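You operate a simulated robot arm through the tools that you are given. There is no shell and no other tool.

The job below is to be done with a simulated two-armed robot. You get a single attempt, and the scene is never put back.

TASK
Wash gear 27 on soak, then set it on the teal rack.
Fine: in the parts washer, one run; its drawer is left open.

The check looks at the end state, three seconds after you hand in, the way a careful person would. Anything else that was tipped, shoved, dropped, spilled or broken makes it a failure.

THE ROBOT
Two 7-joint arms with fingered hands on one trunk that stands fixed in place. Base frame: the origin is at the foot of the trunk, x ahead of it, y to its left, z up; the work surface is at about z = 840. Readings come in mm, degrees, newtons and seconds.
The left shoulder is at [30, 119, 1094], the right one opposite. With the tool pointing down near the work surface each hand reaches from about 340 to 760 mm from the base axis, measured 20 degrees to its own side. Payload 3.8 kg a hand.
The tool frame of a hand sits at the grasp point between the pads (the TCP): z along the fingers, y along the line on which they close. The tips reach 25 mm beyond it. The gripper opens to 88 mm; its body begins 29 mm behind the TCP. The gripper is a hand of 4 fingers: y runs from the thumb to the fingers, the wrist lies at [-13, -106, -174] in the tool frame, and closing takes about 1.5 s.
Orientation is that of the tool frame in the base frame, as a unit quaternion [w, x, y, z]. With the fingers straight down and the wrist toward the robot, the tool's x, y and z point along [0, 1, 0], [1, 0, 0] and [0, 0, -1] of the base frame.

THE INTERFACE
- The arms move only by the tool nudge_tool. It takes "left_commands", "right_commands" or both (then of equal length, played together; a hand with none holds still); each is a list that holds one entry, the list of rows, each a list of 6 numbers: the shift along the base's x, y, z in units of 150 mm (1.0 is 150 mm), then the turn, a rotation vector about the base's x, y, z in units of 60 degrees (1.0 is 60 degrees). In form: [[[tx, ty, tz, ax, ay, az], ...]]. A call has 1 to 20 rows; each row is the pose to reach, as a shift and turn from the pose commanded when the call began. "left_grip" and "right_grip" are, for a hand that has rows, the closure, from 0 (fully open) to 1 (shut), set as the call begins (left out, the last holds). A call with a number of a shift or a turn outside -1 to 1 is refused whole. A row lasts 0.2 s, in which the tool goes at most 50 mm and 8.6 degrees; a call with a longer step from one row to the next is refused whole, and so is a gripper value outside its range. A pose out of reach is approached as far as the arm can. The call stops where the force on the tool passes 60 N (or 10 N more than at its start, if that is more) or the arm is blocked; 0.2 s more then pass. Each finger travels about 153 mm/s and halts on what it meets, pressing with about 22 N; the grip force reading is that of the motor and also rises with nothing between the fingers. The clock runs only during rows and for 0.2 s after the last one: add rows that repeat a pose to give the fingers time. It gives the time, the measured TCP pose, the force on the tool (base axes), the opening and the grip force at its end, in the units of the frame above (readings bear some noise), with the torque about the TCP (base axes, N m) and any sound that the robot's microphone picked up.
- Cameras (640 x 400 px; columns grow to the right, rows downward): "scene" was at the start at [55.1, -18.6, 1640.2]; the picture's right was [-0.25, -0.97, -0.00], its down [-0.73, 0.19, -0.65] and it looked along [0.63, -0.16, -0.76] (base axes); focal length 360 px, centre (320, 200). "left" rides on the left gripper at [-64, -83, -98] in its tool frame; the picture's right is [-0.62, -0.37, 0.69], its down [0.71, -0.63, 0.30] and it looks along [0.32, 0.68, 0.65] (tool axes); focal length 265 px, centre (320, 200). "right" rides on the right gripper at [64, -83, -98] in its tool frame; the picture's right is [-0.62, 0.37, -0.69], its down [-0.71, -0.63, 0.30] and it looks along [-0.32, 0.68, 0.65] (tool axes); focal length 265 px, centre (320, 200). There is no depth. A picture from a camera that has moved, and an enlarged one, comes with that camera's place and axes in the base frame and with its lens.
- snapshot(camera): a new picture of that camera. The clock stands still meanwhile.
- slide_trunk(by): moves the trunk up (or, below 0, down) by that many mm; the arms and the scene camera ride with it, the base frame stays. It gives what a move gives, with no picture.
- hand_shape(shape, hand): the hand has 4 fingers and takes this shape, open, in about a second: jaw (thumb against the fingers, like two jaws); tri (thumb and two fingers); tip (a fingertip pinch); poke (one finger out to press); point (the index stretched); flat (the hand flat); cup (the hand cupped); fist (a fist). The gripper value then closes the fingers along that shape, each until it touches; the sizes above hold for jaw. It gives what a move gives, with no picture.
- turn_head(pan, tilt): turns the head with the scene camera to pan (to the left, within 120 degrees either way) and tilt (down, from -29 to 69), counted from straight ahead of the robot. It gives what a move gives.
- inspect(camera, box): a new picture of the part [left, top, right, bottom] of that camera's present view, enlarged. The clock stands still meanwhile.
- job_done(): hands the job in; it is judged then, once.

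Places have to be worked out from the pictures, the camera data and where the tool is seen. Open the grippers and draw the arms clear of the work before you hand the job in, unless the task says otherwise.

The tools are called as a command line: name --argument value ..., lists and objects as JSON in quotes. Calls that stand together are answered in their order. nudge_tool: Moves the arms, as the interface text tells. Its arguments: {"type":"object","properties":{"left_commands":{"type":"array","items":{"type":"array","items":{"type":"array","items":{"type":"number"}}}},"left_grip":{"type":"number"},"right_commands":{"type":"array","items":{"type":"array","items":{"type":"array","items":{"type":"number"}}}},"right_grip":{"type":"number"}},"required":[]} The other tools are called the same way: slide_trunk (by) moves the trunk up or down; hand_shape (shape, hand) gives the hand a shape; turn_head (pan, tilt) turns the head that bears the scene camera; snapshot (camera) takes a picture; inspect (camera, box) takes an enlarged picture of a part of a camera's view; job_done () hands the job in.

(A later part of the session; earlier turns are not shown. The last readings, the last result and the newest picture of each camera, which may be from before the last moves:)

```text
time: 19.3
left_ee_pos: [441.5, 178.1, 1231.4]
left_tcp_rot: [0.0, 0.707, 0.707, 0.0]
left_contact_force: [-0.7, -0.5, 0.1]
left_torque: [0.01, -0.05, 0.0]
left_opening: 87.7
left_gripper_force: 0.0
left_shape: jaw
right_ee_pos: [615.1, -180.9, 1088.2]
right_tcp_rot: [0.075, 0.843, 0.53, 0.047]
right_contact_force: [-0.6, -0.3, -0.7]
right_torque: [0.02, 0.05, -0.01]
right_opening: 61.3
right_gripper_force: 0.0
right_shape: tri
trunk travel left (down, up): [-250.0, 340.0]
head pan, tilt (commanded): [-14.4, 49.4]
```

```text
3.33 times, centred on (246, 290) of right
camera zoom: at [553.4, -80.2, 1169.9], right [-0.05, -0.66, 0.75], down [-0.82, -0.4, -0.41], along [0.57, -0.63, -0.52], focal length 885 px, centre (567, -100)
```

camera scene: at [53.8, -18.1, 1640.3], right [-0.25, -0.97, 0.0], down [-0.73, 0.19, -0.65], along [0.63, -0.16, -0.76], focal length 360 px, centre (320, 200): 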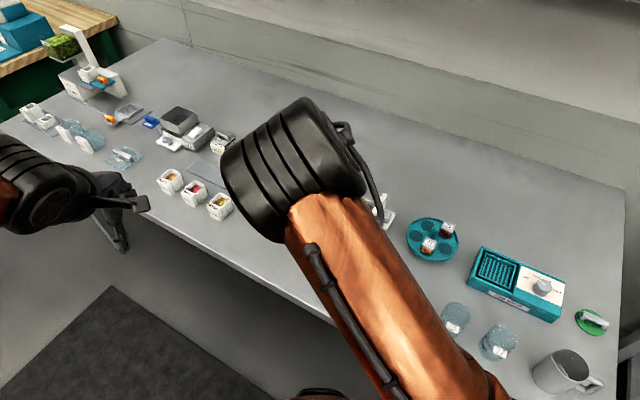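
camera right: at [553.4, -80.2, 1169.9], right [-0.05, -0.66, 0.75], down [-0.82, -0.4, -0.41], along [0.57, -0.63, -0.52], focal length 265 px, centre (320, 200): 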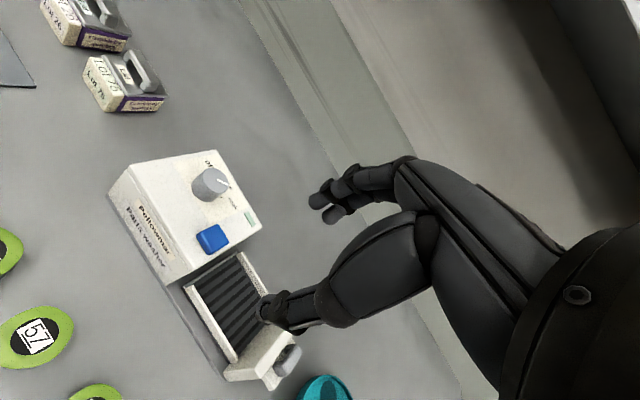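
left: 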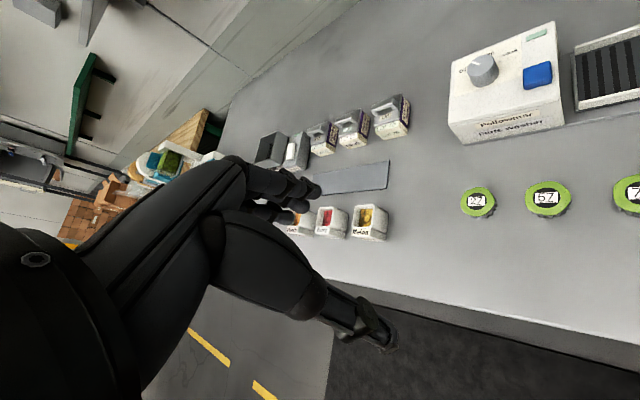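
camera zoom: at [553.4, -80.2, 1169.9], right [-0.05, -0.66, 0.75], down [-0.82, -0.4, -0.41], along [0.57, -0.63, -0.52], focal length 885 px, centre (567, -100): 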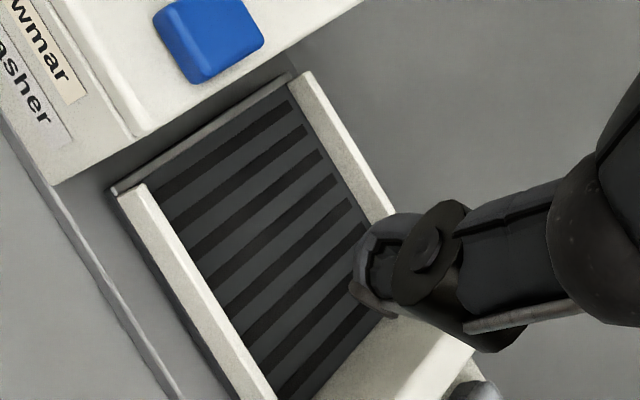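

The pointer lies within a few degrees of the "soak" tick. Now I level the hand and move it above gear 27 (yaw 0, so the thumb stays clear of gear 57), about 100 mm up.

nudge_tool --right_commands '[[[0.039, 0.175, -0.1, 0.0074, 0.0328, 0.0851], [0.077, 0.349, -0.27, 0.0149, 0.0656, 0.1702], [0.116, 0.524, -0.47, 0.0223, 0.0983, 0.2554], [0.154, 0.698, -0.67, 0.0298, 0.1311, 0.3405], [0.193, 0.873, -0.867, 0.0372, 0.1639, 0.4256], [0.193, 0.873, -0.867, 0.0372, 0.1639, 0.4256]]]' --right_grip 0.2

snapshot --camera "right"

snapshot --camera "scene"

inspect --camera "scene" --box '[280, 150, 360, 200]'

```text
time: 20.7
left_ee_pos: [441.5, 176.9, 1232.2]
left_tcp_rot: [0.0, 0.708, 0.707, 0.0]
left_contact_force: [-0.1, -0.3, -0.5]
left_torque: [-0.01, -0.03, 0.02]
left_opening: 87.5
left_gripper_force: 0.1
left_shape: jaw
right_ee_pos: [646.1, -51.4, 959.9]
right_tcp_rot: [0.0, 0.707, 0.707, 0.0]
right_contact_force: [0.0, -0.3, 0.0]
right_torque: [0.02, 0.01, -0.03]
right_opening: 70.3
right_gripper_force: 0.1
right_shape: tri
trunk travel left (down, up): [-250.0, 340.0]
head pan, tilt (commanded): [-14.4, 49.4]
```

```text
taken
camera right: at [563.1, 13.0, 1058.4], right [0.37, -0.62, 0.69], down [-0.63, -0.71, -0.3], along [0.68, -0.32, -0.65], focal length 265 px, centre (320, 200)
```

right: 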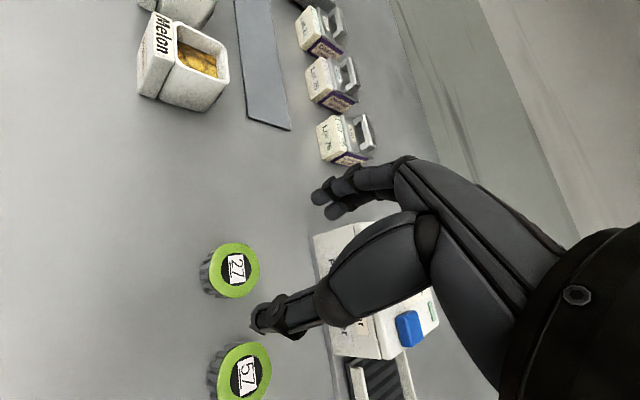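

```text
taken
camera scene: at [54.6, -18.4, 1640.3], right [-0.25, -0.97, 0.0], down [-0.73, 0.19, -0.65], along [0.63, -0.16, -0.76], focal length 360 px, centre (320, 200)
```

scene: 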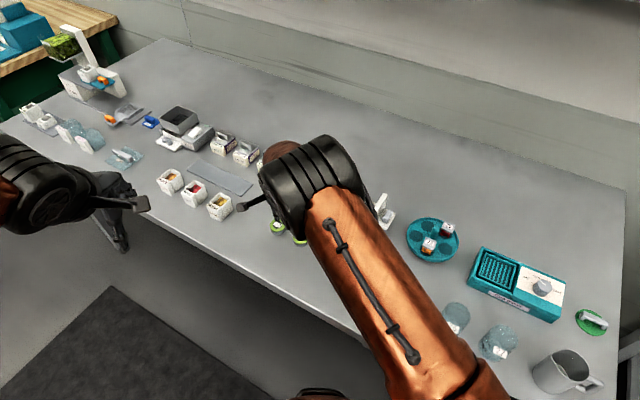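

```text
8.00 times, centred on (320, 175) of scene
camera zoom: at [54.6, -18.4, 1640.3], right [-0.25, -0.97, 0.0], down [-0.73, 0.19, -0.65], along [0.63, -0.16, -0.76], focal length 2876 px, centre (320, 400)
```

zoom: 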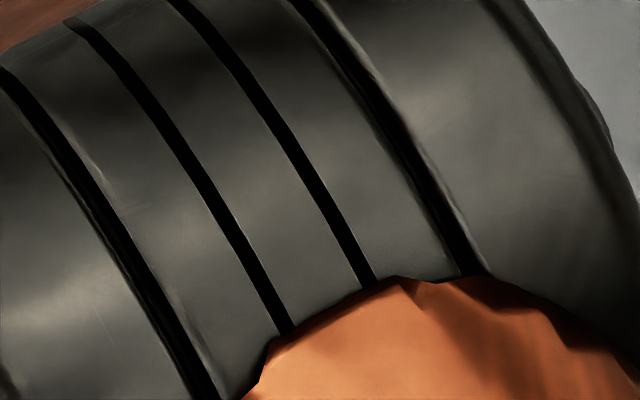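

Gear 27 resolves to (645.6, -51.6) – right under the hand. I descend carefully to z≈880 and watch for contact.

nudge_tool --right_commands '[[[0, 0, -0.2, 0, 0, 0], [0, 0, -0.4, 0, 0, 0], [0, 0, -0.533, 0, 0, 0], [0, 0, -0.533, 0, 0, 0]]]'

inspect --camera "right" --box '[200, 160, 392, 320]'

```text
time: 21.7
left_ee_pos: [442.3, 177.5, 1230.8]
left_tcp_rot: [0.0, 0.708, 0.706, 0.0]
left_contact_force: [0.4, 0.7, 0.3]
left_torque: [0.01, 0.03, -0.03]
left_opening: 87.2
left_gripper_force: 0.0
left_shape: jaw
right_ee_pos: [646.6, -51.1, 881.8]
right_tcp_rot: [0.0, 0.707, 0.707, 0.001]
right_contact_force: [-0.6, 1.5, 0.4]
right_torque: [-0.02, 0.02, -0.01]
right_opening: 70.1
right_gripper_force: 0.1
right_shape: tri
trunk travel left (down, up): [-250.0, 340.0]
head pan, tilt (commanded): [-14.4, 49.4]
```

```text
2.50 times, centred on (296, 240) of right
camera zoom: at [562.4, 12.5, 978.5], right [0.37, -0.62, 0.69], down [-0.63, -0.71, -0.3], along [0.68, -0.32, -0.65], focal length 664 px, centre (380, 100)
```

zoom: 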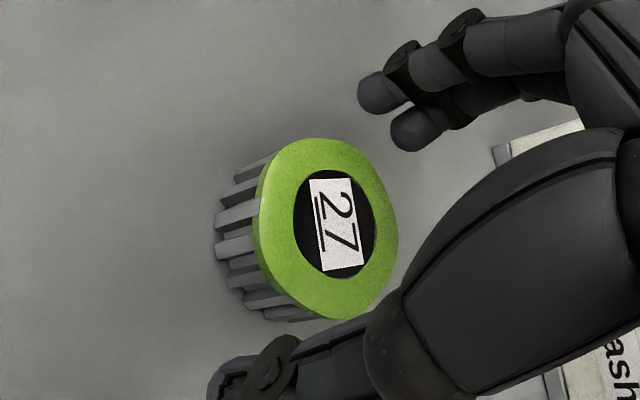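

No contact yet; the thumb tip is about 30 mm below the grasp point. I go 6 mm lower and close on the gear.

nudge_tool --right_commands '[[[0, 0, -0.02, 0, 0, 0], [0, 0, -0.04, 0, 0, 0], [0, 0, -0.04, 0, 0, 0]]]'

nudge_tool --right_commands '[[[0, 0, 0, 0, 0, 0], [0, 0, 0, 0, 0, 0], [0, 0, 0, 0, 0, 0], [0, 0, 0, 0, 0, 0], [0, 0, 0, 0, 0, 0], [0, 0, 0, 0, 0, 0]]]' --right_grip 1.0

inspect --camera "right" --box '[200, 160, 392, 320]'

```text
time: 22.5
left_ee_pos: [443.2, 177.6, 1231.7]
left_tcp_rot: [0.001, 0.707, 0.707, 0.0]
left_contact_force: [0.0, -0.8, -0.9]
left_torque: [-0.01, 0.01, 0.0]
left_opening: 87.6
left_gripper_force: 0.0
left_shape: jaw
right_ee_pos: [644.4, -53.4, 874.4]
right_tcp_rot: [0.0, 0.707, 0.707, 0.0]
right_contact_force: [-0.5, 0.6, -0.5]
right_torque: [0.0, -0.01, 0.02]
right_opening: 70.1
right_gripper_force: 0.0
right_shape: tri
trunk travel left (down, up): [-250.0, 340.0]
head pan, tilt (commanded): [-14.4, 49.4]
```

```text
time: 23.9
left_ee_pos: [443.4, 177.3, 1230.1]
left_tcp_rot: [0.001, 0.707, 0.707, 0.0]
left_contact_force: [0.8, -0.1, 0.4]
left_torque: [-0.01, 0.01, 0.03]
left_opening: 87.7
left_gripper_force: 0.0
left_shape: jaw
right_ee_pos: [645.3, -53.4, 874.4]
right_tcp_rot: [0.0, 0.707, 0.707, 0.0]
right_contact_force: [0.1, 0.5, -0.1]
right_torque: [0.01, 0.03, 0.03]
right_opening: 35.1
right_gripper_force: 21.5
right_shape: tri
trunk travel left (down, up): [-250.0, 340.0]
head pan, tilt (commanded): [-14.4, 49.4]
```

```text
2.50 times, centred on (296, 240) of right
camera zoom: at [562.1, 11.8, 972.5], right [0.37, -0.62, 0.69], down [-0.63, -0.71, -0.3], along [0.68, -0.32, -0.65], focal length 664 px, centre (380, 100)
```

zoom: 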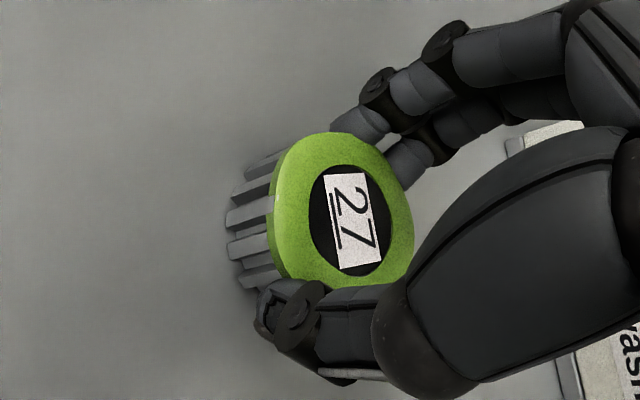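

The gear is held (21.5 N). I lift it to about z=1010.

nudge_tool --right_commands '[[[0, 0, 0.1, 0, 0, 0], [0, 0, 0.3, 0, 0, 0], [0, 0, 0.5, 0, 0, 0], [0, 0, 0.7, 0, 0, 0], [0, 0, 0.9, 0, 0, 0], [0, 0, 0.9, 0, 0, 0]]]'

snapshot --camera "right"

snapshot --camera "scene"

```text
time: 25.3
left_ee_pos: [443.6, 177.8, 1231.6]
left_tcp_rot: [0.0, 0.707, 0.708, 0.0]
left_contact_force: [-0.8, -0.9, -0.2]
left_torque: [0.0, 0.0, 0.01]
left_opening: 87.8
left_gripper_force: 0.1
left_shape: jaw
right_ee_pos: [644.3, -51.2, 1009.9]
right_tcp_rot: [0.0, 0.707, 0.707, -0.001]
right_contact_force: [-0.1, 0.6, -1.2]
right_torque: [0.0, 0.02, 0.01]
right_opening: 35.1
right_gripper_force: 22.0
right_shape: tri
trunk travel left (down, up): [-250.0, 340.0]
head pan, tilt (commanded): [-14.4, 49.4]
```

```text
taken
camera right: at [561.2, 13.4, 1107.5], right [0.37, -0.62, 0.69], down [-0.63, -0.71, -0.3], along [0.68, -0.32, -0.65], focal length 265 px, centre (320, 200)
```

right: 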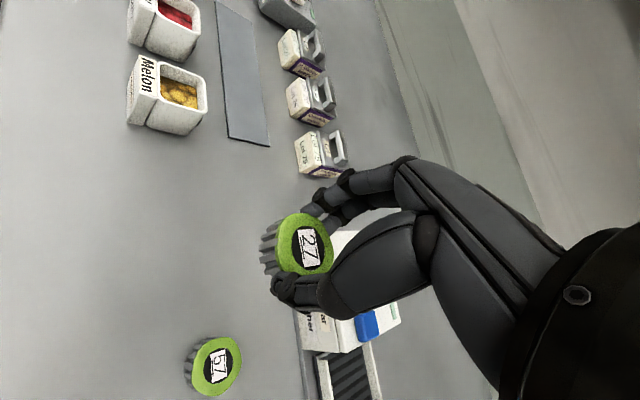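

```text
taken
camera scene: at [55.8, -18.3, 1640.2], right [-0.25, -0.97, 0.0], down [-0.74, 0.19, -0.65], along [0.63, -0.16, -0.76], focal length 360 px, centre (320, 200)
```

scene: 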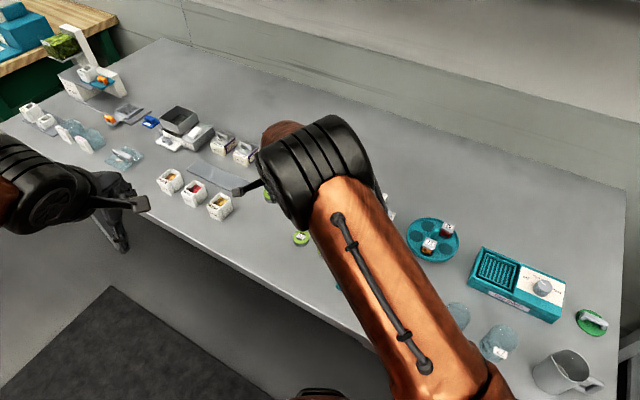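

The gear hangs level in the hand. I carry it over to the drawer while turning the hand 45° so the fingers close along the drawer's length, tilted 12° to clear the washer's roof.

nudge_tool --right_commands '[[[-0.002, -0.18, 0, 0.0098, -0.0237, 0.0934], [-0.003, -0.37, 0, 0.0196, -0.0474, 0.1868], [-0.005, -0.55, 0, 0.0295, -0.0711, 0.2803], [-0.0067, -0.735, 0, 0.0393, -0.0948, 0.3737]]]'

nudge_tool --right_commands '[[[-0.002, -0.18, 0, 0.0098, -0.0237, 0.0934], [-0.003, -0.37, 0, 0.0196, -0.0474, 0.1868], [-0.005, -0.55, 0, 0.0295, -0.0711, 0.2803], [-0.0067, -0.735, 0, 0.0393, -0.0948, 0.3737], [-0.0067, -0.735, 0, 0.0393, -0.0948, 0.3737]]]'

snapshot --camera "right"

snapshot --camera "scene"

inspect --camera "scene" --box '[280, 140, 440, 240]'

```text
time: 26.3
left_ee_pos: [444.2, 174.6, 1232.2]
left_tcp_rot: [-0.001, 0.708, 0.707, 0.0]
left_contact_force: [0.6, 0.3, 0.2]
left_torque: [-0.02, 0.0, 0.04]
left_opening: 87.6
left_gripper_force: 0.0
left_shape: jaw
right_ee_pos: [644.3, -163.6, 1008.5]
right_tcp_rot: [0.021, 0.554, 0.831, 0.051]
right_contact_force: [-0.5, 0.0, -2.3]
right_torque: [0.02, -0.01, 0.02]
right_opening: 34.6
right_gripper_force: 22.2
right_shape: tri
trunk travel left (down, up): [-250.0, 340.0]
head pan, tilt (commanded): [-14.4, 49.4]
```

```text
time: 27.5
left_ee_pos: [442.6, 177.6, 1230.8]
left_tcp_rot: [0.0, 0.706, 0.708, 0.0]
left_contact_force: [-0.1, 0.1, 0.3]
left_torque: [0.01, 0.0, -0.01]
left_opening: 87.5
left_gripper_force: 0.0
left_shape: jaw
right_ee_pos: [640.7, -271.6, 1010.0]
right_tcp_rot: [0.04, 0.38, 0.919, 0.097]
right_contact_force: [-0.5, 0.0, -1.0]
right_torque: [0.0, 0.01, 0.01]
right_opening: 34.6
right_gripper_force: 21.8
right_shape: tri
trunk travel left (down, up): [-250.0, 340.0]
head pan, tilt (commanded): [-14.4, 49.4]
```

```text
taken
camera right: at [524.6, -298.1, 1088.5], right [0.59, -0.28, 0.75], down [0.11, -0.9, -0.43], along [0.8, 0.34, -0.5], focal length 265 px, centre (320, 200)
```

right: 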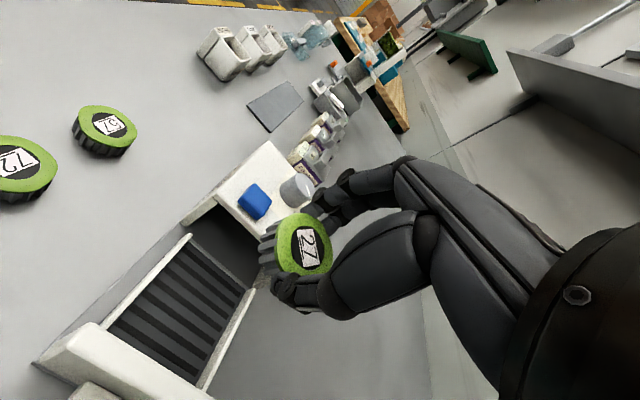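

```text
taken
camera scene: at [55.3, -17.6, 1640.3], right [-0.25, -0.97, 0.0], down [-0.73, 0.19, -0.65], along [0.63, -0.16, -0.76], focal length 360 px, centre (320, 200)
```

scene: 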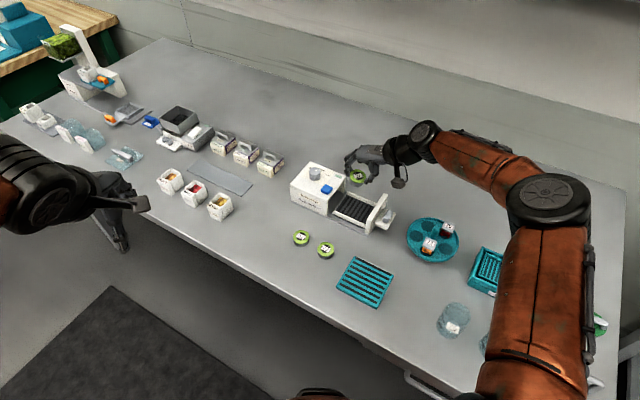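

```text
4.00 times, centred on (360, 190) of scene
camera zoom: at [55.3, -17.6, 1640.3], right [-0.25, -0.97, 0.0], down [-0.73, 0.19, -0.65], along [0.63, -0.16, -0.76], focal length 1438 px, centre (160, 240)
```

zoom: 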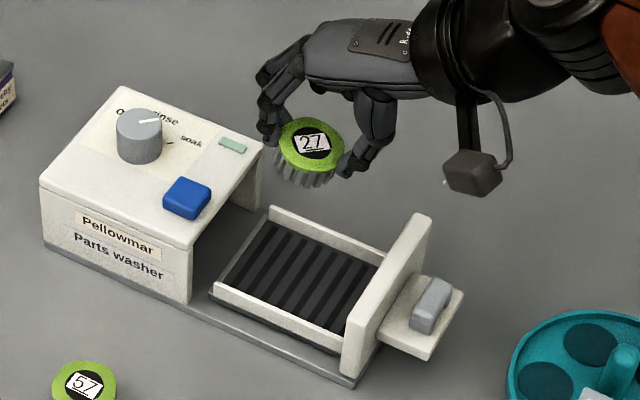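

The scene view shows the knob pointing at "soak" nicely. Before lowering the gear I need the drawer's exact geometry, so I zoom in on it from both cameras.

inspect --camera "scene" --box '[318, 170, 398, 220]'

inspect --camera "right" --box '[20, 200, 320, 400]'

inspect --camera "right" --box '[180, 140, 340, 240]'

```text
8.00 times, centred on (358, 195) of scene
camera zoom: at [55.3, -17.6, 1640.3], right [-0.25, -0.97, 0.0], down [-0.73, 0.19, -0.65], along [0.63, -0.16, -0.76], focal length 2876 px, centre (16, 240)
```

zoom: 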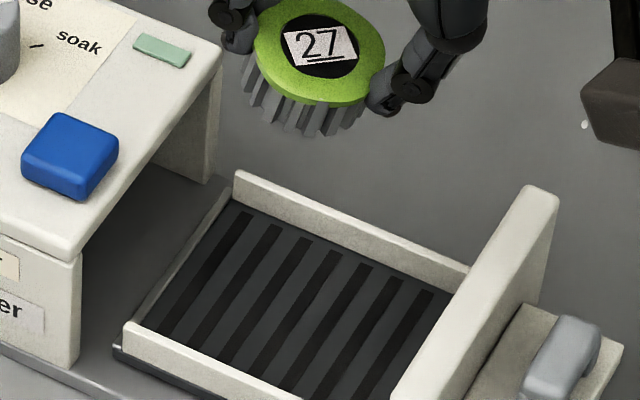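

```text
2.00 times, centred on (170, 300) of right
camera zoom: at [524.6, -298.1, 1088.5], right [0.59, -0.28, 0.75], down [0.11, -0.9, -0.43], along [0.8, 0.34, -0.5], focal length 531 px, centre (620, 0)
```

zoom: 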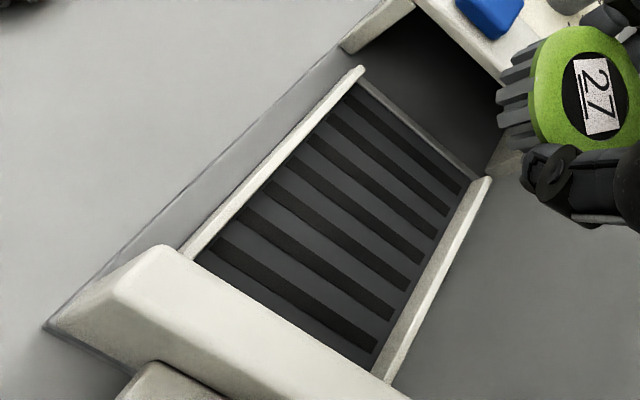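

```text
4.00 times, centred on (260, 190) of right
camera zoom: at [524.6, -298.1, 1088.5], right [0.59, -0.28, 0.75], down [0.11, -0.9, -0.43], along [0.8, 0.34, -0.5], focal length 1062 px, centre (560, 240)
```

zoom: 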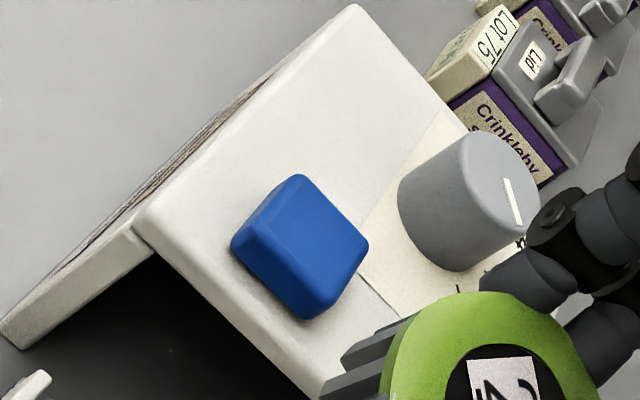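

Triangulating: drawer floor ≈ z 853.5, rail tops ≈ 868, panel inner face and inner drawer end about 94 mm apart, washer roof edge about 64 mm from the hand's axis. I reduce the tilt to 6° and lower the gear to just above the rails, then look.

nudge_tool --right_commands '[[[0.003, 0.003, -0.2, -0.0353, 0.0353, 0], [0.006, 0.006, -0.4, -0.0707, 0.0707, 0], [0.006, 0.006, -0.6, -0.0707, 0.0707, 0], [0.006, 0.006, -0.6, -0.0707, 0.0707, 0]]]'

inspect --camera "scene" --box '[318, 160, 398, 210]'

snapshot --camera "right"

```text
time: 28.5
left_ee_pos: [443.4, 177.4, 1230.6]
left_tcp_rot: [0.0, 0.707, 0.707, 0.0]
left_contact_force: [-0.2, -0.5, 0.5]
left_torque: [0.03, -0.01, 0.01]
left_opening: 87.7
left_gripper_force: 0.0
left_shape: jaw
right_ee_pos: [645.2, -273.6, 919.1]
right_tcp_rot: [0.021, 0.382, 0.922, 0.048]
right_contact_force: [-0.3, -0.1, -1.2]
right_torque: [0.03, -0.02, -0.02]
right_opening: 34.8
right_gripper_force: 22.1
right_shape: tri
trunk travel left (down, up): [-250.0, 340.0]
head pan, tilt (commanded): [-14.4, 49.4]
```

```text
8.00 times, centred on (358, 185) of scene
camera zoom: at [55.0, -18.3, 1640.3], right [-0.25, -0.97, 0.0], down [-0.73, 0.19, -0.65], along [0.63, -0.16, -0.76], focal length 2876 px, centre (16, 320)
```

zoom: 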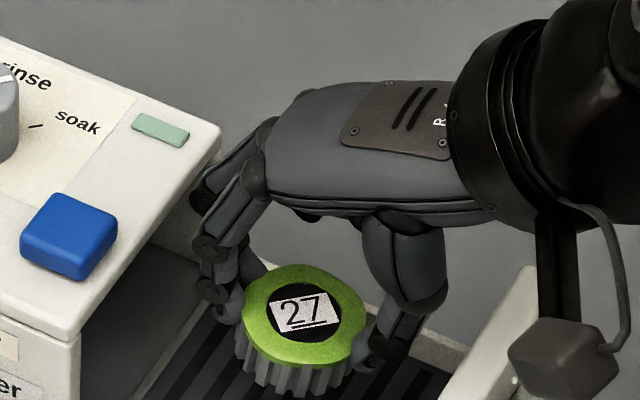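

```text
taken
camera right: at [532.9, -293.4, 1007.6], right [0.65, -0.23, 0.73], down [0.08, -0.93, -0.37], along [0.76, 0.3, -0.58], focal length 265 px, centre (320, 200)
```

right: 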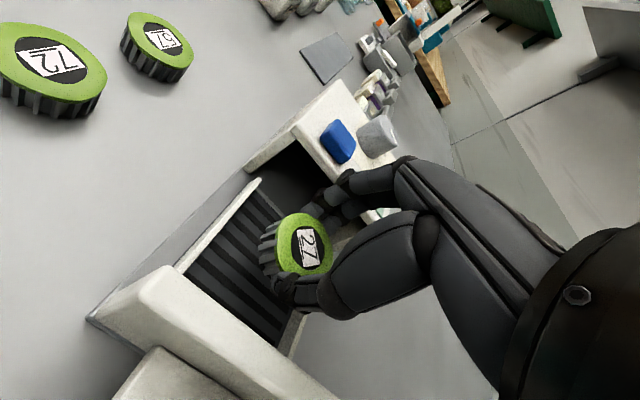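

There is a gap between the knuckles and the roof edge, and the gear sits centred over the tray. I lower another 26 mm to just above the floor.

nudge_tool --right_commands '[[[0, 0, -0.06, 0, 0, 0], [0, 0, -0.12, 0, 0, 0], [0, 0, -0.175, 0, 0, 0], [0, 0, -0.175, 0, 0, 0]]]'

inspect --camera "scene" --box '[318, 160, 398, 210]'

inspect --camera "right" --box '[180, 150, 372, 270]'

```text
time: 29.5
left_ee_pos: [442.8, 178.2, 1231.2]
left_tcp_rot: [0.0, 0.707, 0.707, -0.001]
left_contact_force: [0.5, 0.7, 0.8]
left_torque: [0.02, -0.03, 0.01]
left_opening: 87.7
left_gripper_force: 0.0
left_shape: jaw
right_ee_pos: [643.9, -273.8, 893.2]
right_tcp_rot: [0.021, 0.383, 0.922, 0.049]
right_contact_force: [0.6, 0.1, 0.0]
right_torque: [-0.01, -0.02, 0.02]
right_opening: 34.6
right_gripper_force: 21.7
right_shape: tri
trunk travel left (down, up): [-250.0, 340.0]
head pan, tilt (commanded): [-14.4, 49.4]
```

```text
8.00 times, centred on (358, 185) of scene
camera zoom: at [55.3, -18.6, 1640.2], right [-0.25, -0.97, 0.0], down [-0.73, 0.19, -0.65], along [0.63, -0.16, -0.76], focal length 2876 px, centre (16, 320)
```

zoom: 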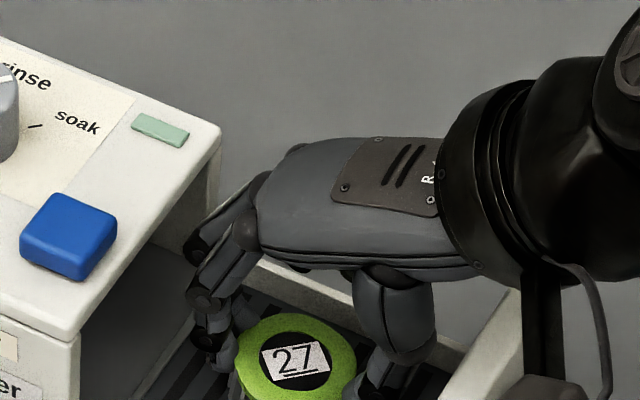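

```text
3.33 times, centred on (276, 210) of right
camera zoom: at [533.0, -292.6, 982.1], right [0.65, -0.23, 0.73], down [0.08, -0.93, -0.37], along [0.76, 0.3, -0.58], focal length 885 px, centre (467, 167)
```

zoom: 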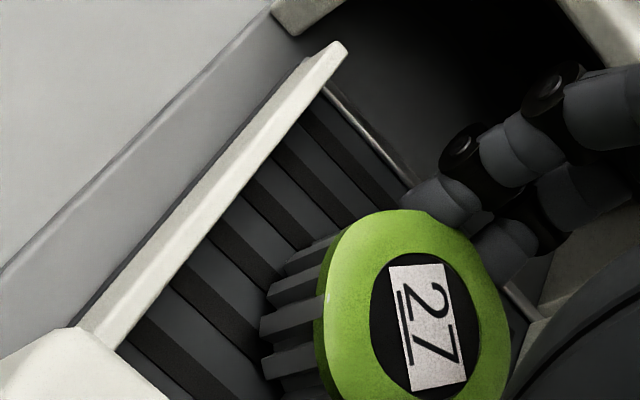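

No contact yet; a few more millimetres until the gear touches the floor.

nudge_tool --right_commands '[[[0, 0, -0.013, 0, 0, 0], [0, 0, -0.026, 0, 0, 0], [0, 0, -0.026, 0, 0, 0]]]'

```text
time: 30.3
left_ee_pos: [442.6, 177.4, 1232.1]
left_tcp_rot: [0.0, 0.708, 0.707, 0.0]
left_contact_force: [1.0, 0.1, 0.2]
left_torque: [-0.04, 0.0, 0.01]
left_opening: 87.7
left_gripper_force: 0.0
left_shape: jaw
right_ee_pos: [643.8, -272.2, 891.1]
right_tcp_rot: [0.021, 0.383, 0.922, 0.049]
right_contact_force: [2.3, 0.5, 8.8]
right_torque: [-0.13, 0.06, -0.04]
right_opening: 35.4
right_gripper_force: 21.8
right_shape: tri
trunk travel left (down, up): [-250.0, 340.0]
head pan, tilt (commanded): [-14.4, 49.4]
```

It touches the floor (9 N up). I open the fingers just enough to release the gear.

nudge_tool --right_commands '[[[0, 0, 0.007, 0, 0, 0], [0, 0, 0.007, 0, 0, 0], [0, 0, 0.007, 0, 0, 0], [0, 0, 0.007, 0, 0, 0]]]' --right_grip 0.5

inspect --camera "right" --box '[180, 150, 372, 270]'

inspect --camera "scene" --box '[318, 170, 398, 220]'

```text
time: 31.3
left_ee_pos: [442.2, 177.9, 1230.3]
left_tcp_rot: [0.0, 0.707, 0.707, 0.001]
left_contact_force: [-0.3, 0.8, 0.7]
left_torque: [-0.01, 0.0, 0.02]
left_opening: 87.9
left_gripper_force: 0.1
left_shape: jaw
right_ee_pos: [642.0, -273.6, 889.6]
right_tcp_rot: [0.02, 0.382, 0.923, 0.049]
right_contact_force: [0.7, -0.2, -0.2]
right_torque: [0.01, 0.02, 0.01]
right_opening: 43.6
right_gripper_force: 0.1
right_shape: tri
trunk travel left (down, up): [-250.0, 340.0]
head pan, tilt (commanded): [-14.4, 49.4]
```

```text
3.33 times, centred on (276, 210) of right
camera zoom: at [531.9, -293.2, 978.7], right [0.65, -0.23, 0.73], down [0.08, -0.93, -0.37], along [0.76, 0.3, -0.58], focal length 885 px, centre (467, 167)
```

zoom: 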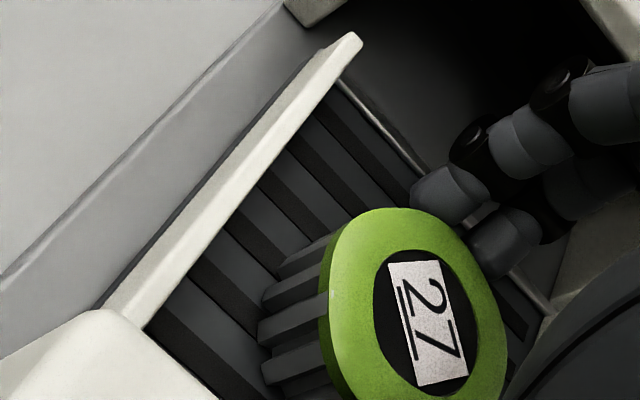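

```text
8.00 times, centred on (358, 195) of scene
camera zoom: at [55.3, -18.6, 1640.2], right [-0.25, -0.97, 0.0], down [-0.73, 0.19, -0.65], along [0.63, -0.16, -0.76], focal length 2876 px, centre (16, 240)
```

zoom: 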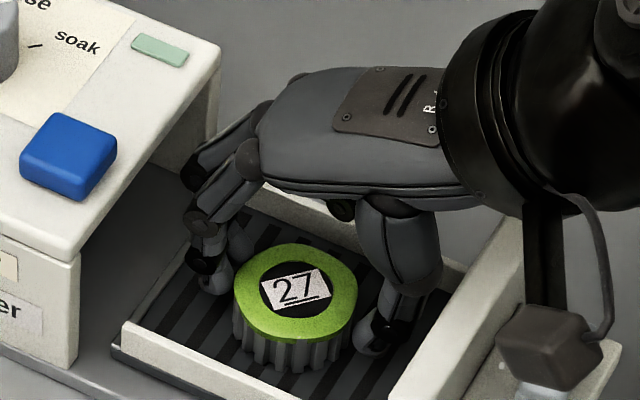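

The gear lies flat in the tray. I open a little more and lift straight up slowly.

nudge_tool --right_commands '[[[0, 0, 0, 0, 0, 0], [0, 0, 0, 0, 0, 0], [0, 0, 0, 0, 0, 0], [0, 0, 0.06, 0, 0, 0], [0, 0, 0.14, 0, 0, 0], [0, 0, 0.24, 0, 0, 0], [0, 0, 0.4, 0, 0, 0], [0, 0, 0.6, 0, 0, 0], [0, 0, 0.8, 0, 0, 0]]]' --right_grip 0.42

snapshot --camera "scene"

inspect --camera "scene" --box '[318, 180, 398, 230]'

```text
time: 33.3
left_ee_pos: [442.7, 177.8, 1231.8]
left_tcp_rot: [0.001, 0.708, 0.707, 0.001]
left_contact_force: [0.3, 0.0, 0.5]
left_torque: [-0.01, -0.02, 0.01]
left_opening: 87.7
left_gripper_force: 0.1
left_shape: jaw
right_ee_pos: [644.4, -271.0, 1008.9]
right_tcp_rot: [0.02, 0.383, 0.922, 0.048]
right_contact_force: [-0.4, 1.0, 0.0]
right_torque: [0.03, -0.01, 0.0]
right_opening: 50.6
right_gripper_force: 0.1
right_shape: tri
trunk travel left (down, up): [-250.0, 340.0]
head pan, tilt (commanded): [-14.4, 49.4]
```

```text
taken
camera scene: at [54.8, -18.3, 1640.3], right [-0.25, -0.97, 0.0], down [-0.73, 0.19, -0.65], along [0.63, -0.16, -0.76], focal length 360 px, centre (320, 200)
```

scene: 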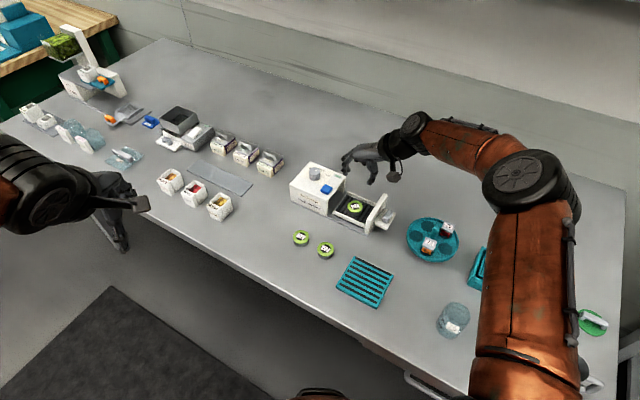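

```text
8.00 times, centred on (358, 205) of scene
camera zoom: at [54.8, -18.3, 1640.3], right [-0.25, -0.97, 0.0], down [-0.73, 0.19, -0.65], along [0.63, -0.16, -0.76], focal length 2876 px, centre (16, 160)
```

zoom: 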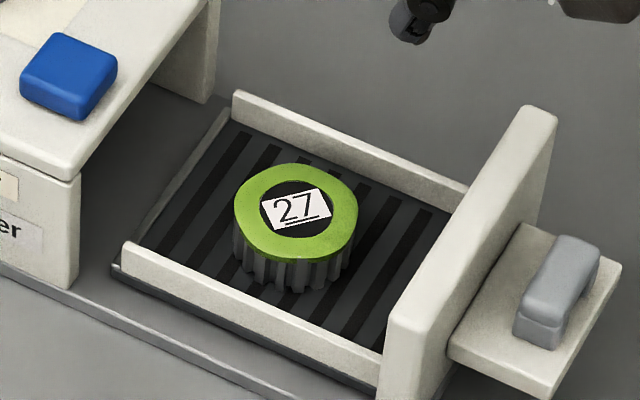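

Gear 27 lies flat in the tray. Next I bring the hand above the drawer handle, turned to yaw -45° so that it can grip the bar by its ends.

nudge_tool --right_commands '[[[-0.07, -0.07, 0, 0, 0.0093, -0.125], [-0.14, -0.14, 0, 0, 0.0185, -0.25], [-0.21, -0.21, 0, 0, 0.0278, -0.375], [-0.28, -0.28, 0, 0, 0.0371, -0.5], [-0.35, -0.36, 0, 0, 0.0463, -0.625], [-0.405, -0.43, 0, 0, 0.0556, -0.75]]]'

nudge_tool --right_commands '[[[0, 0, 0, 0, 0.0093, -0.125], [0, 0, 0, 0, 0.0185, -0.25], [0, 0, 0, 0, 0.0278, -0.375], [0, 0, 0, 0, 0.0371, -0.5], [0, 0, 0, 0, 0.0463, -0.625], [0, 0, 0, 0, 0.0556, -0.75], [0, 0, 0, 0, 0.0556, -0.75]]]'

snapshot --camera "right"

snapshot --camera "scene"

```text
time: 34.7
left_ee_pos: [442.3, 177.9, 1230.5]
left_tcp_rot: [0.0, 0.707, 0.707, 0.0]
left_contact_force: [-0.6, 0.3, 0.3]
left_torque: [0.0, 0.0, -0.03]
left_opening: 87.7
left_gripper_force: 0.1
left_shape: jaw
right_ee_pos: [581.0, -334.8, 1011.6]
right_tcp_rot: [0.011, 0.708, 0.706, 0.027]
right_contact_force: [0.2, -0.2, -0.1]
right_torque: [0.01, -0.02, 0.01]
right_opening: 50.6
right_gripper_force: 0.0
right_shape: tri
trunk travel left (down, up): [-250.0, 340.0]
head pan, tilt (commanded): [-14.4, 49.4]
```

```text
time: 36.3
left_ee_pos: [442.5, 176.7, 1230.5]
left_tcp_rot: [0.0, 0.707, 0.707, 0.0]
left_contact_force: [0.9, -0.5, -1.1]
left_torque: [-0.01, -0.01, -0.02]
left_opening: 87.6
left_gripper_force: 0.0
left_shape: jaw
right_ee_pos: [582.1, -335.5, 1010.8]
right_tcp_rot: [-0.002, 0.924, 0.382, 0.0]
right_contact_force: [-0.5, 0.7, 0.9]
right_torque: [-0.06, -0.03, -0.02]
right_opening: 50.9
right_gripper_force: 0.0
right_shape: tri
trunk travel left (down, up): [-250.0, 340.0]
head pan, tilt (commanded): [-14.4, 49.4]
```

```text
taken
camera right: at [569.9, -231.5, 1109.1], right [-0.18, -0.7, 0.69], down [-0.95, -0.06, -0.31], along [0.25, -0.71, -0.65], focal length 265 px, centre (320, 200)
```

right: 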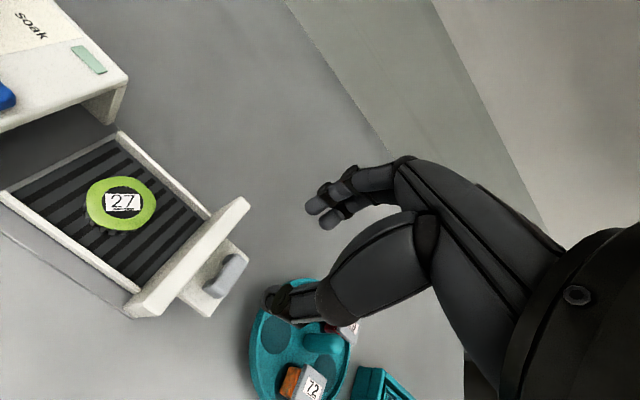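

```text
taken
camera scene: at [54.9, -19.2, 1640.2], right [-0.25, -0.97, 0.0], down [-0.73, 0.19, -0.65], along [0.63, -0.16, -0.76], focal length 360 px, centre (320, 200)
```

scene: 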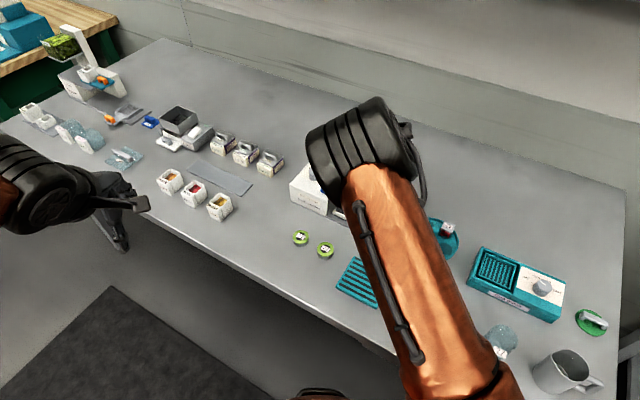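

The handle is now visible from another side; I zoom in on it to locate it and see its gap.

inspect --camera "right" --box '[120, 180, 280, 280]'

inspect --camera "right" --box '[180, 230, 260, 280]'

```text
4.00 times, centred on (200, 230) of right
camera zoom: at [569.9, -231.5, 1109.1], right [-0.18, -0.7, 0.69], down [-0.95, -0.06, -0.31], along [0.25, -0.71, -0.65], focal length 1062 px, centre (800, 80)
```

zoom: 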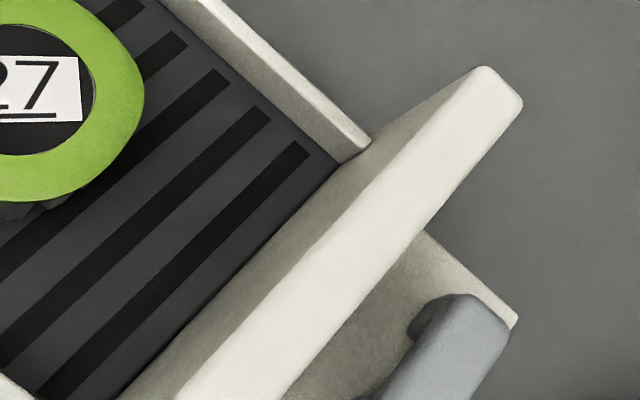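

```text
8.00 times, centred on (220, 255) of right
camera zoom: at [569.9, -231.5, 1109.1], right [-0.18, -0.7, 0.69], down [-0.95, -0.06, -0.31], along [0.25, -0.71, -0.65], focal length 2123 px, centre (1120, -240)
```

zoom: 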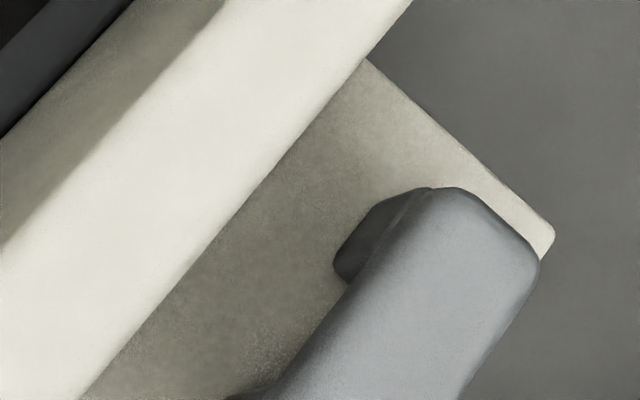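

The handle is a short bridge bar: centre about (582, -339), top z≈887, roughly 42 mm long along the panel, shelf top near z 873. I open to about 66 mm and descend over it to z≈925 for a check.

nudge_tool --right_commands '[[[-0.005, -0.027, -0.2, 0, 0, 0], [-0.005, -0.027, -0.4, 0, 0, 0], [-0.005, -0.027, -0.567, 0, 0, 0], [-0.005, -0.027, -0.567, 0, 0, 0]]]' --right_grip 0.25

snapshot --camera "right"

inspect --camera "right" --box '[200, 150, 360, 330]'

```text
time: 37.3
left_ee_pos: [442.8, 177.7, 1230.5]
left_tcp_rot: [0.0, 0.707, 0.707, 0.0]
left_contact_force: [0.6, 0.3, -1.0]
left_torque: [-0.03, 0.01, -0.01]
left_opening: 87.5
left_gripper_force: 0.1
left_shape: jaw
right_ee_pos: [581.1, -341.1, 924.3]
right_tcp_rot: [0.0, 0.924, 0.382, 0.001]
right_contact_force: [0.4, 0.9, -0.5]
right_torque: [0.01, -0.02, 0.03]
right_opening: 65.9
right_gripper_force: 0.1
right_shape: tri
trunk travel left (down, up): [-250.0, 340.0]
head pan, tilt (commanded): [-14.4, 49.4]
```

```text
taken
camera right: at [568.7, -236.8, 1022.8], right [-0.18, -0.7, 0.69], down [-0.95, -0.06, -0.3], along [0.25, -0.71, -0.65], focal length 265 px, centre (320, 200)
```

right: 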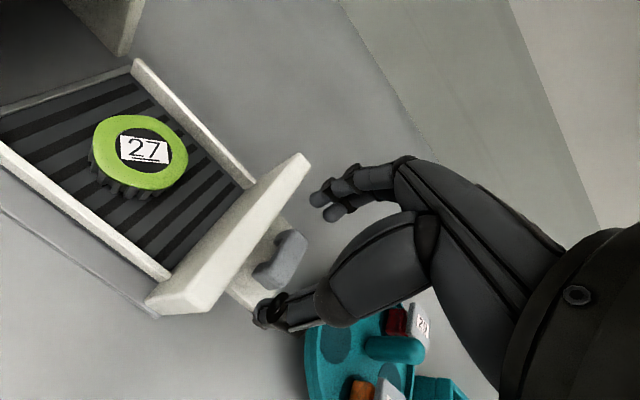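

```text
2.22 times, centred on (280, 240) of right
camera zoom: at [568.7, -236.8, 1022.8], right [-0.18, -0.7, 0.69], down [-0.95, -0.06, -0.3], along [0.25, -0.71, -0.65], focal length 590 px, centre (409, 111)
```

zoom: 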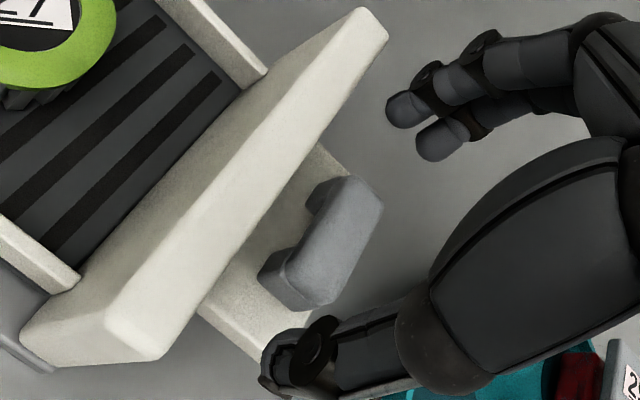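

The bar is centred at about (580, -340) between thumb and fingers. I descend to z≈907 and watch the force.

nudge_tool --right_commands '[[[-0.006, -0.003, -0.05, 0, 0, 0], [-0.012, -0.006, -0.09, 0, 0, 0], [-0.012, -0.006, -0.12, 0, 0, 0], [-0.012, -0.006, -0.12, 0, 0, 0]]]'

inspect --camera "right" --box '[200, 150, 360, 330]'

```text
time: 38.3
left_ee_pos: [444.0, 177.2, 1231.0]
left_tcp_rot: [0.0, 0.707, 0.707, 0.0]
left_contact_force: [-0.6, -0.7, 0.4]
left_torque: [0.0, 0.0, -0.01]
left_opening: 88.1
left_gripper_force: 0.1
left_shape: jaw
right_ee_pos: [581.7, -340.7, 906.8]
right_tcp_rot: [0.0, 0.924, 0.382, 0.0]
right_contact_force: [0.0, -0.5, -0.5]
right_torque: [-0.02, 0.01, -0.02]
right_opening: 65.7
right_gripper_force: 0.0
right_shape: tri
trunk travel left (down, up): [-250.0, 340.0]
head pan, tilt (commanded): [-14.4, 49.4]
```

```text
2.22 times, centred on (280, 240) of right
camera zoom: at [567.1, -235.6, 1004.7], right [-0.18, -0.7, 0.69], down [-0.95, -0.06, -0.3], along [0.25, -0.71, -0.65], focal length 590 px, centre (409, 111)
```

zoom: 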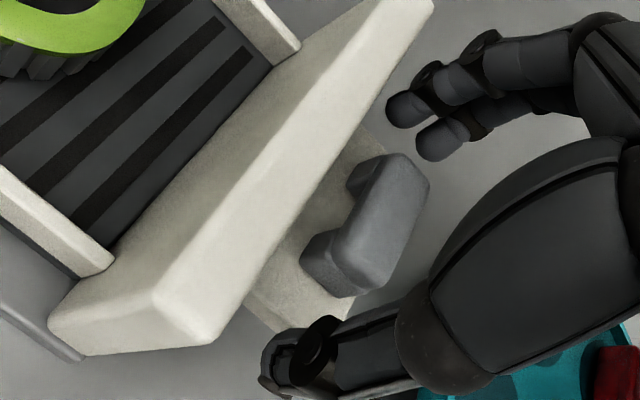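

No contact yet. I go 3 mm lower and close on the bar.

nudge_tool --right_commands '[[[0, 0, -0.02, 0, 0, 0], [0, 0, -0.02, 0, 0, 0]]]'

nudge_tool --right_commands '[[[0, 0, 0, 0, 0, 0], [0, 0, 0, 0, 0, 0], [0, 0, 0, 0, 0, 0], [0, 0, 0, 0, 0, 0], [0, 0, 0, 0, 0, 0]]]' --right_grip 1.0

inspect --camera "right" --box '[200, 150, 360, 330]'

```text
time: 38.9
left_ee_pos: [443.3, 175.9, 1231.3]
left_tcp_rot: [-0.001, 0.707, 0.707, -0.001]
left_contact_force: [-0.2, 0.3, 0.7]
left_torque: [0.01, -0.01, -0.02]
left_opening: 87.4
left_gripper_force: 0.0
left_shape: jaw
right_ee_pos: [580.3, -340.5, 903.8]
right_tcp_rot: [0.0, 0.924, 0.381, 0.0]
right_contact_force: [-0.4, 0.0, 0.3]
right_torque: [-0.01, -0.01, -0.03]
right_opening: 65.5
right_gripper_force: 0.0
right_shape: tri
trunk travel left (down, up): [-250.0, 340.0]
head pan, tilt (commanded): [-14.4, 49.4]
```

```text
time: 40.1
left_ee_pos: [443.3, 178.0, 1230.2]
left_tcp_rot: [0.0, 0.707, 0.707, 0.0]
left_contact_force: [0.4, 0.4, 0.2]
left_torque: [0.02, 0.02, 0.03]
left_opening: 87.6
left_gripper_force: 0.0
left_shape: jaw
right_ee_pos: [579.7, -340.6, 905.0]
right_tcp_rot: [0.001, 0.924, 0.383, -0.001]
right_contact_force: [2.3, -1.5, 6.8]
right_torque: [-0.11, -0.16, -0.1]
right_opening: 44.7
right_gripper_force: 21.5
right_shape: tri
trunk travel left (down, up): [-250.0, 340.0]
head pan, tilt (commanded): [-14.4, 49.4]
```

```text
2.22 times, centred on (280, 240) of right
camera zoom: at [567.0, -235.4, 1002.4], right [-0.18, -0.7, 0.69], down [-0.95, -0.06, -0.31], along [0.25, -0.71, -0.65], focal length 590 px, centre (409, 111)
```

zoom: 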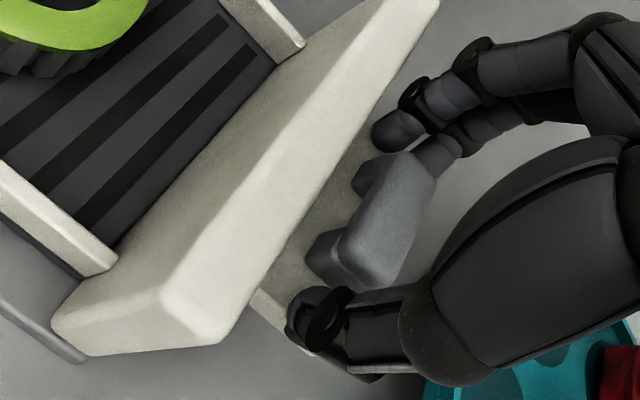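

The bar is held (21.5 N). I push the drawer in along its axis about 100 mm, gently.

nudge_tool --right_commands '[[[0.03, 0.03, 0, 0, 0, 0], [0.08, 0.08, 0, 0, 0, 0], [0.15, 0.15, 0, 0, 0, 0], [0.22, 0.22, 0, 0, 0, 0], [0.29, 0.29, 0, 0, 0, 0], [0.36, 0.36, 0, 0, 0, 0], [0.42, 0.42, 0, 0, 0, 0], [0.47, 0.47, 0, 0, 0, 0], [0.47, 0.47, 0, 0, 0, 0]]]'

snapshot --camera "right"

snapshot --camera "scene"

```text
time: 42.1
left_ee_pos: [440.1, 178.2, 1232.0]
left_tcp_rot: [0.0, 0.707, 0.707, 0.0]
left_contact_force: [0.2, 0.2, 0.9]
left_torque: [0.0, 0.02, -0.01]
left_opening: 87.7
left_gripper_force: 0.1
left_shape: jaw
right_ee_pos: [650.9, -270.4, 904.3]
right_tcp_rot: [0.001, 0.924, 0.382, 0.0]
right_contact_force: [0.6, -1.3, 13.9]
right_torque: [-0.13, -0.16, -0.11]
right_opening: 44.4
right_gripper_force: 22.1
right_shape: tri
trunk travel left (down, up): [-250.0, 340.0]
head pan, tilt (commanded): [-14.4, 49.4]
```

```text
taken
camera right: at [637.4, -164.7, 1002.3], right [-0.18, -0.7, 0.69], down [-0.95, -0.06, -0.31], along [0.25, -0.71, -0.65], focal length 265 px, centre (320, 200)
```

right: 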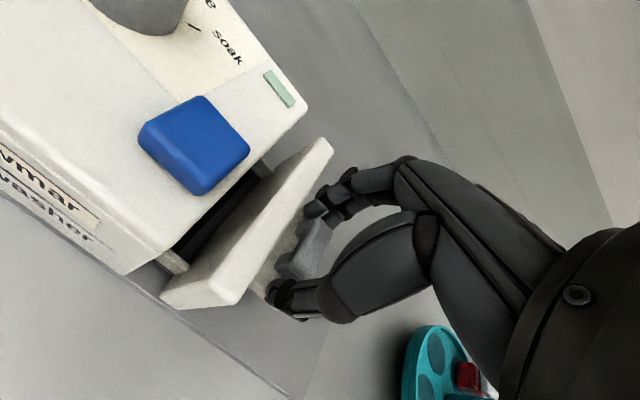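

```text
taken
camera scene: at [53.5, -17.8, 1640.4], right [-0.25, -0.97, 0.0], down [-0.73, 0.19, -0.65], along [0.63, -0.16, -0.76], focal length 360 px, centre (320, 200)
```

scene: 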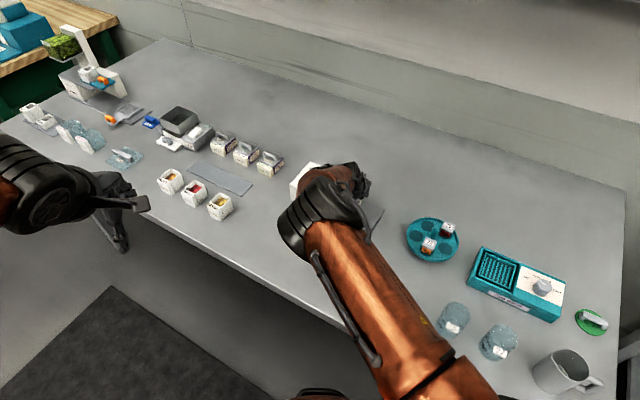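

The drawer slides along nicely; about 15 mm of gap is left. I push on in small steps until it seats.

nudge_tool --right_commands '[[[0.02, 0.02, 0, 0, 0, 0], [0.04, 0.04, 0, 0, 0, 0], [0.055, 0.055, 0, 0, 0, 0], [0.065, 0.065, 0, 0, 0, 0], [0.065, 0.065, 0, 0, 0, 0]]]'

inspect --camera "right" --box '[120, 60, 360, 320]'

```text
time: 43.3
left_ee_pos: [442.2, 179.3, 1231.7]
left_tcp_rot: [0.0, 0.707, 0.707, 0.0]
left_contact_force: [0.6, 0.1, -0.1]
left_torque: [0.0, 0.02, -0.01]
left_opening: 87.8
left_gripper_force: 0.0
left_shape: jaw
right_ee_pos: [659.2, -260.2, 904.7]
right_tcp_rot: [0.0, 0.924, 0.382, 0.0]
right_contact_force: [1.6, -1.1, 9.2]
right_torque: [-0.16, -0.22, -0.11]
right_opening: 44.3
right_gripper_force: 22.2
right_shape: tri
trunk travel left (down, up): [-250.0, 340.0]
head pan, tilt (commanded): [-14.4, 49.4]
```

```text
1.54 times, centred on (240, 190) of right
camera zoom: at [647.5, -154.8, 1002.4], right [-0.18, -0.7, 0.69], down [-0.95, -0.06, -0.3], along [0.25, -0.71, -0.65], focal length 408 px, centre (443, 215)
```

zoom: 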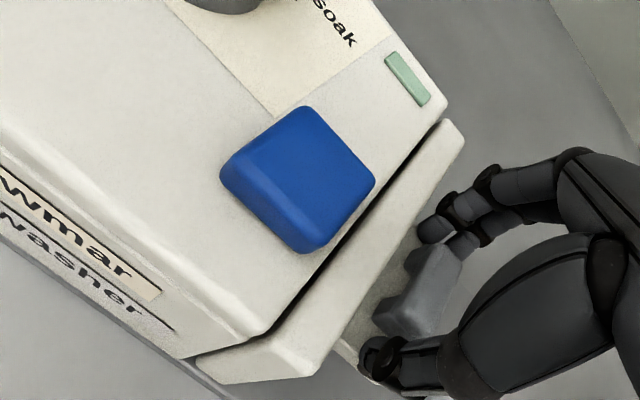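

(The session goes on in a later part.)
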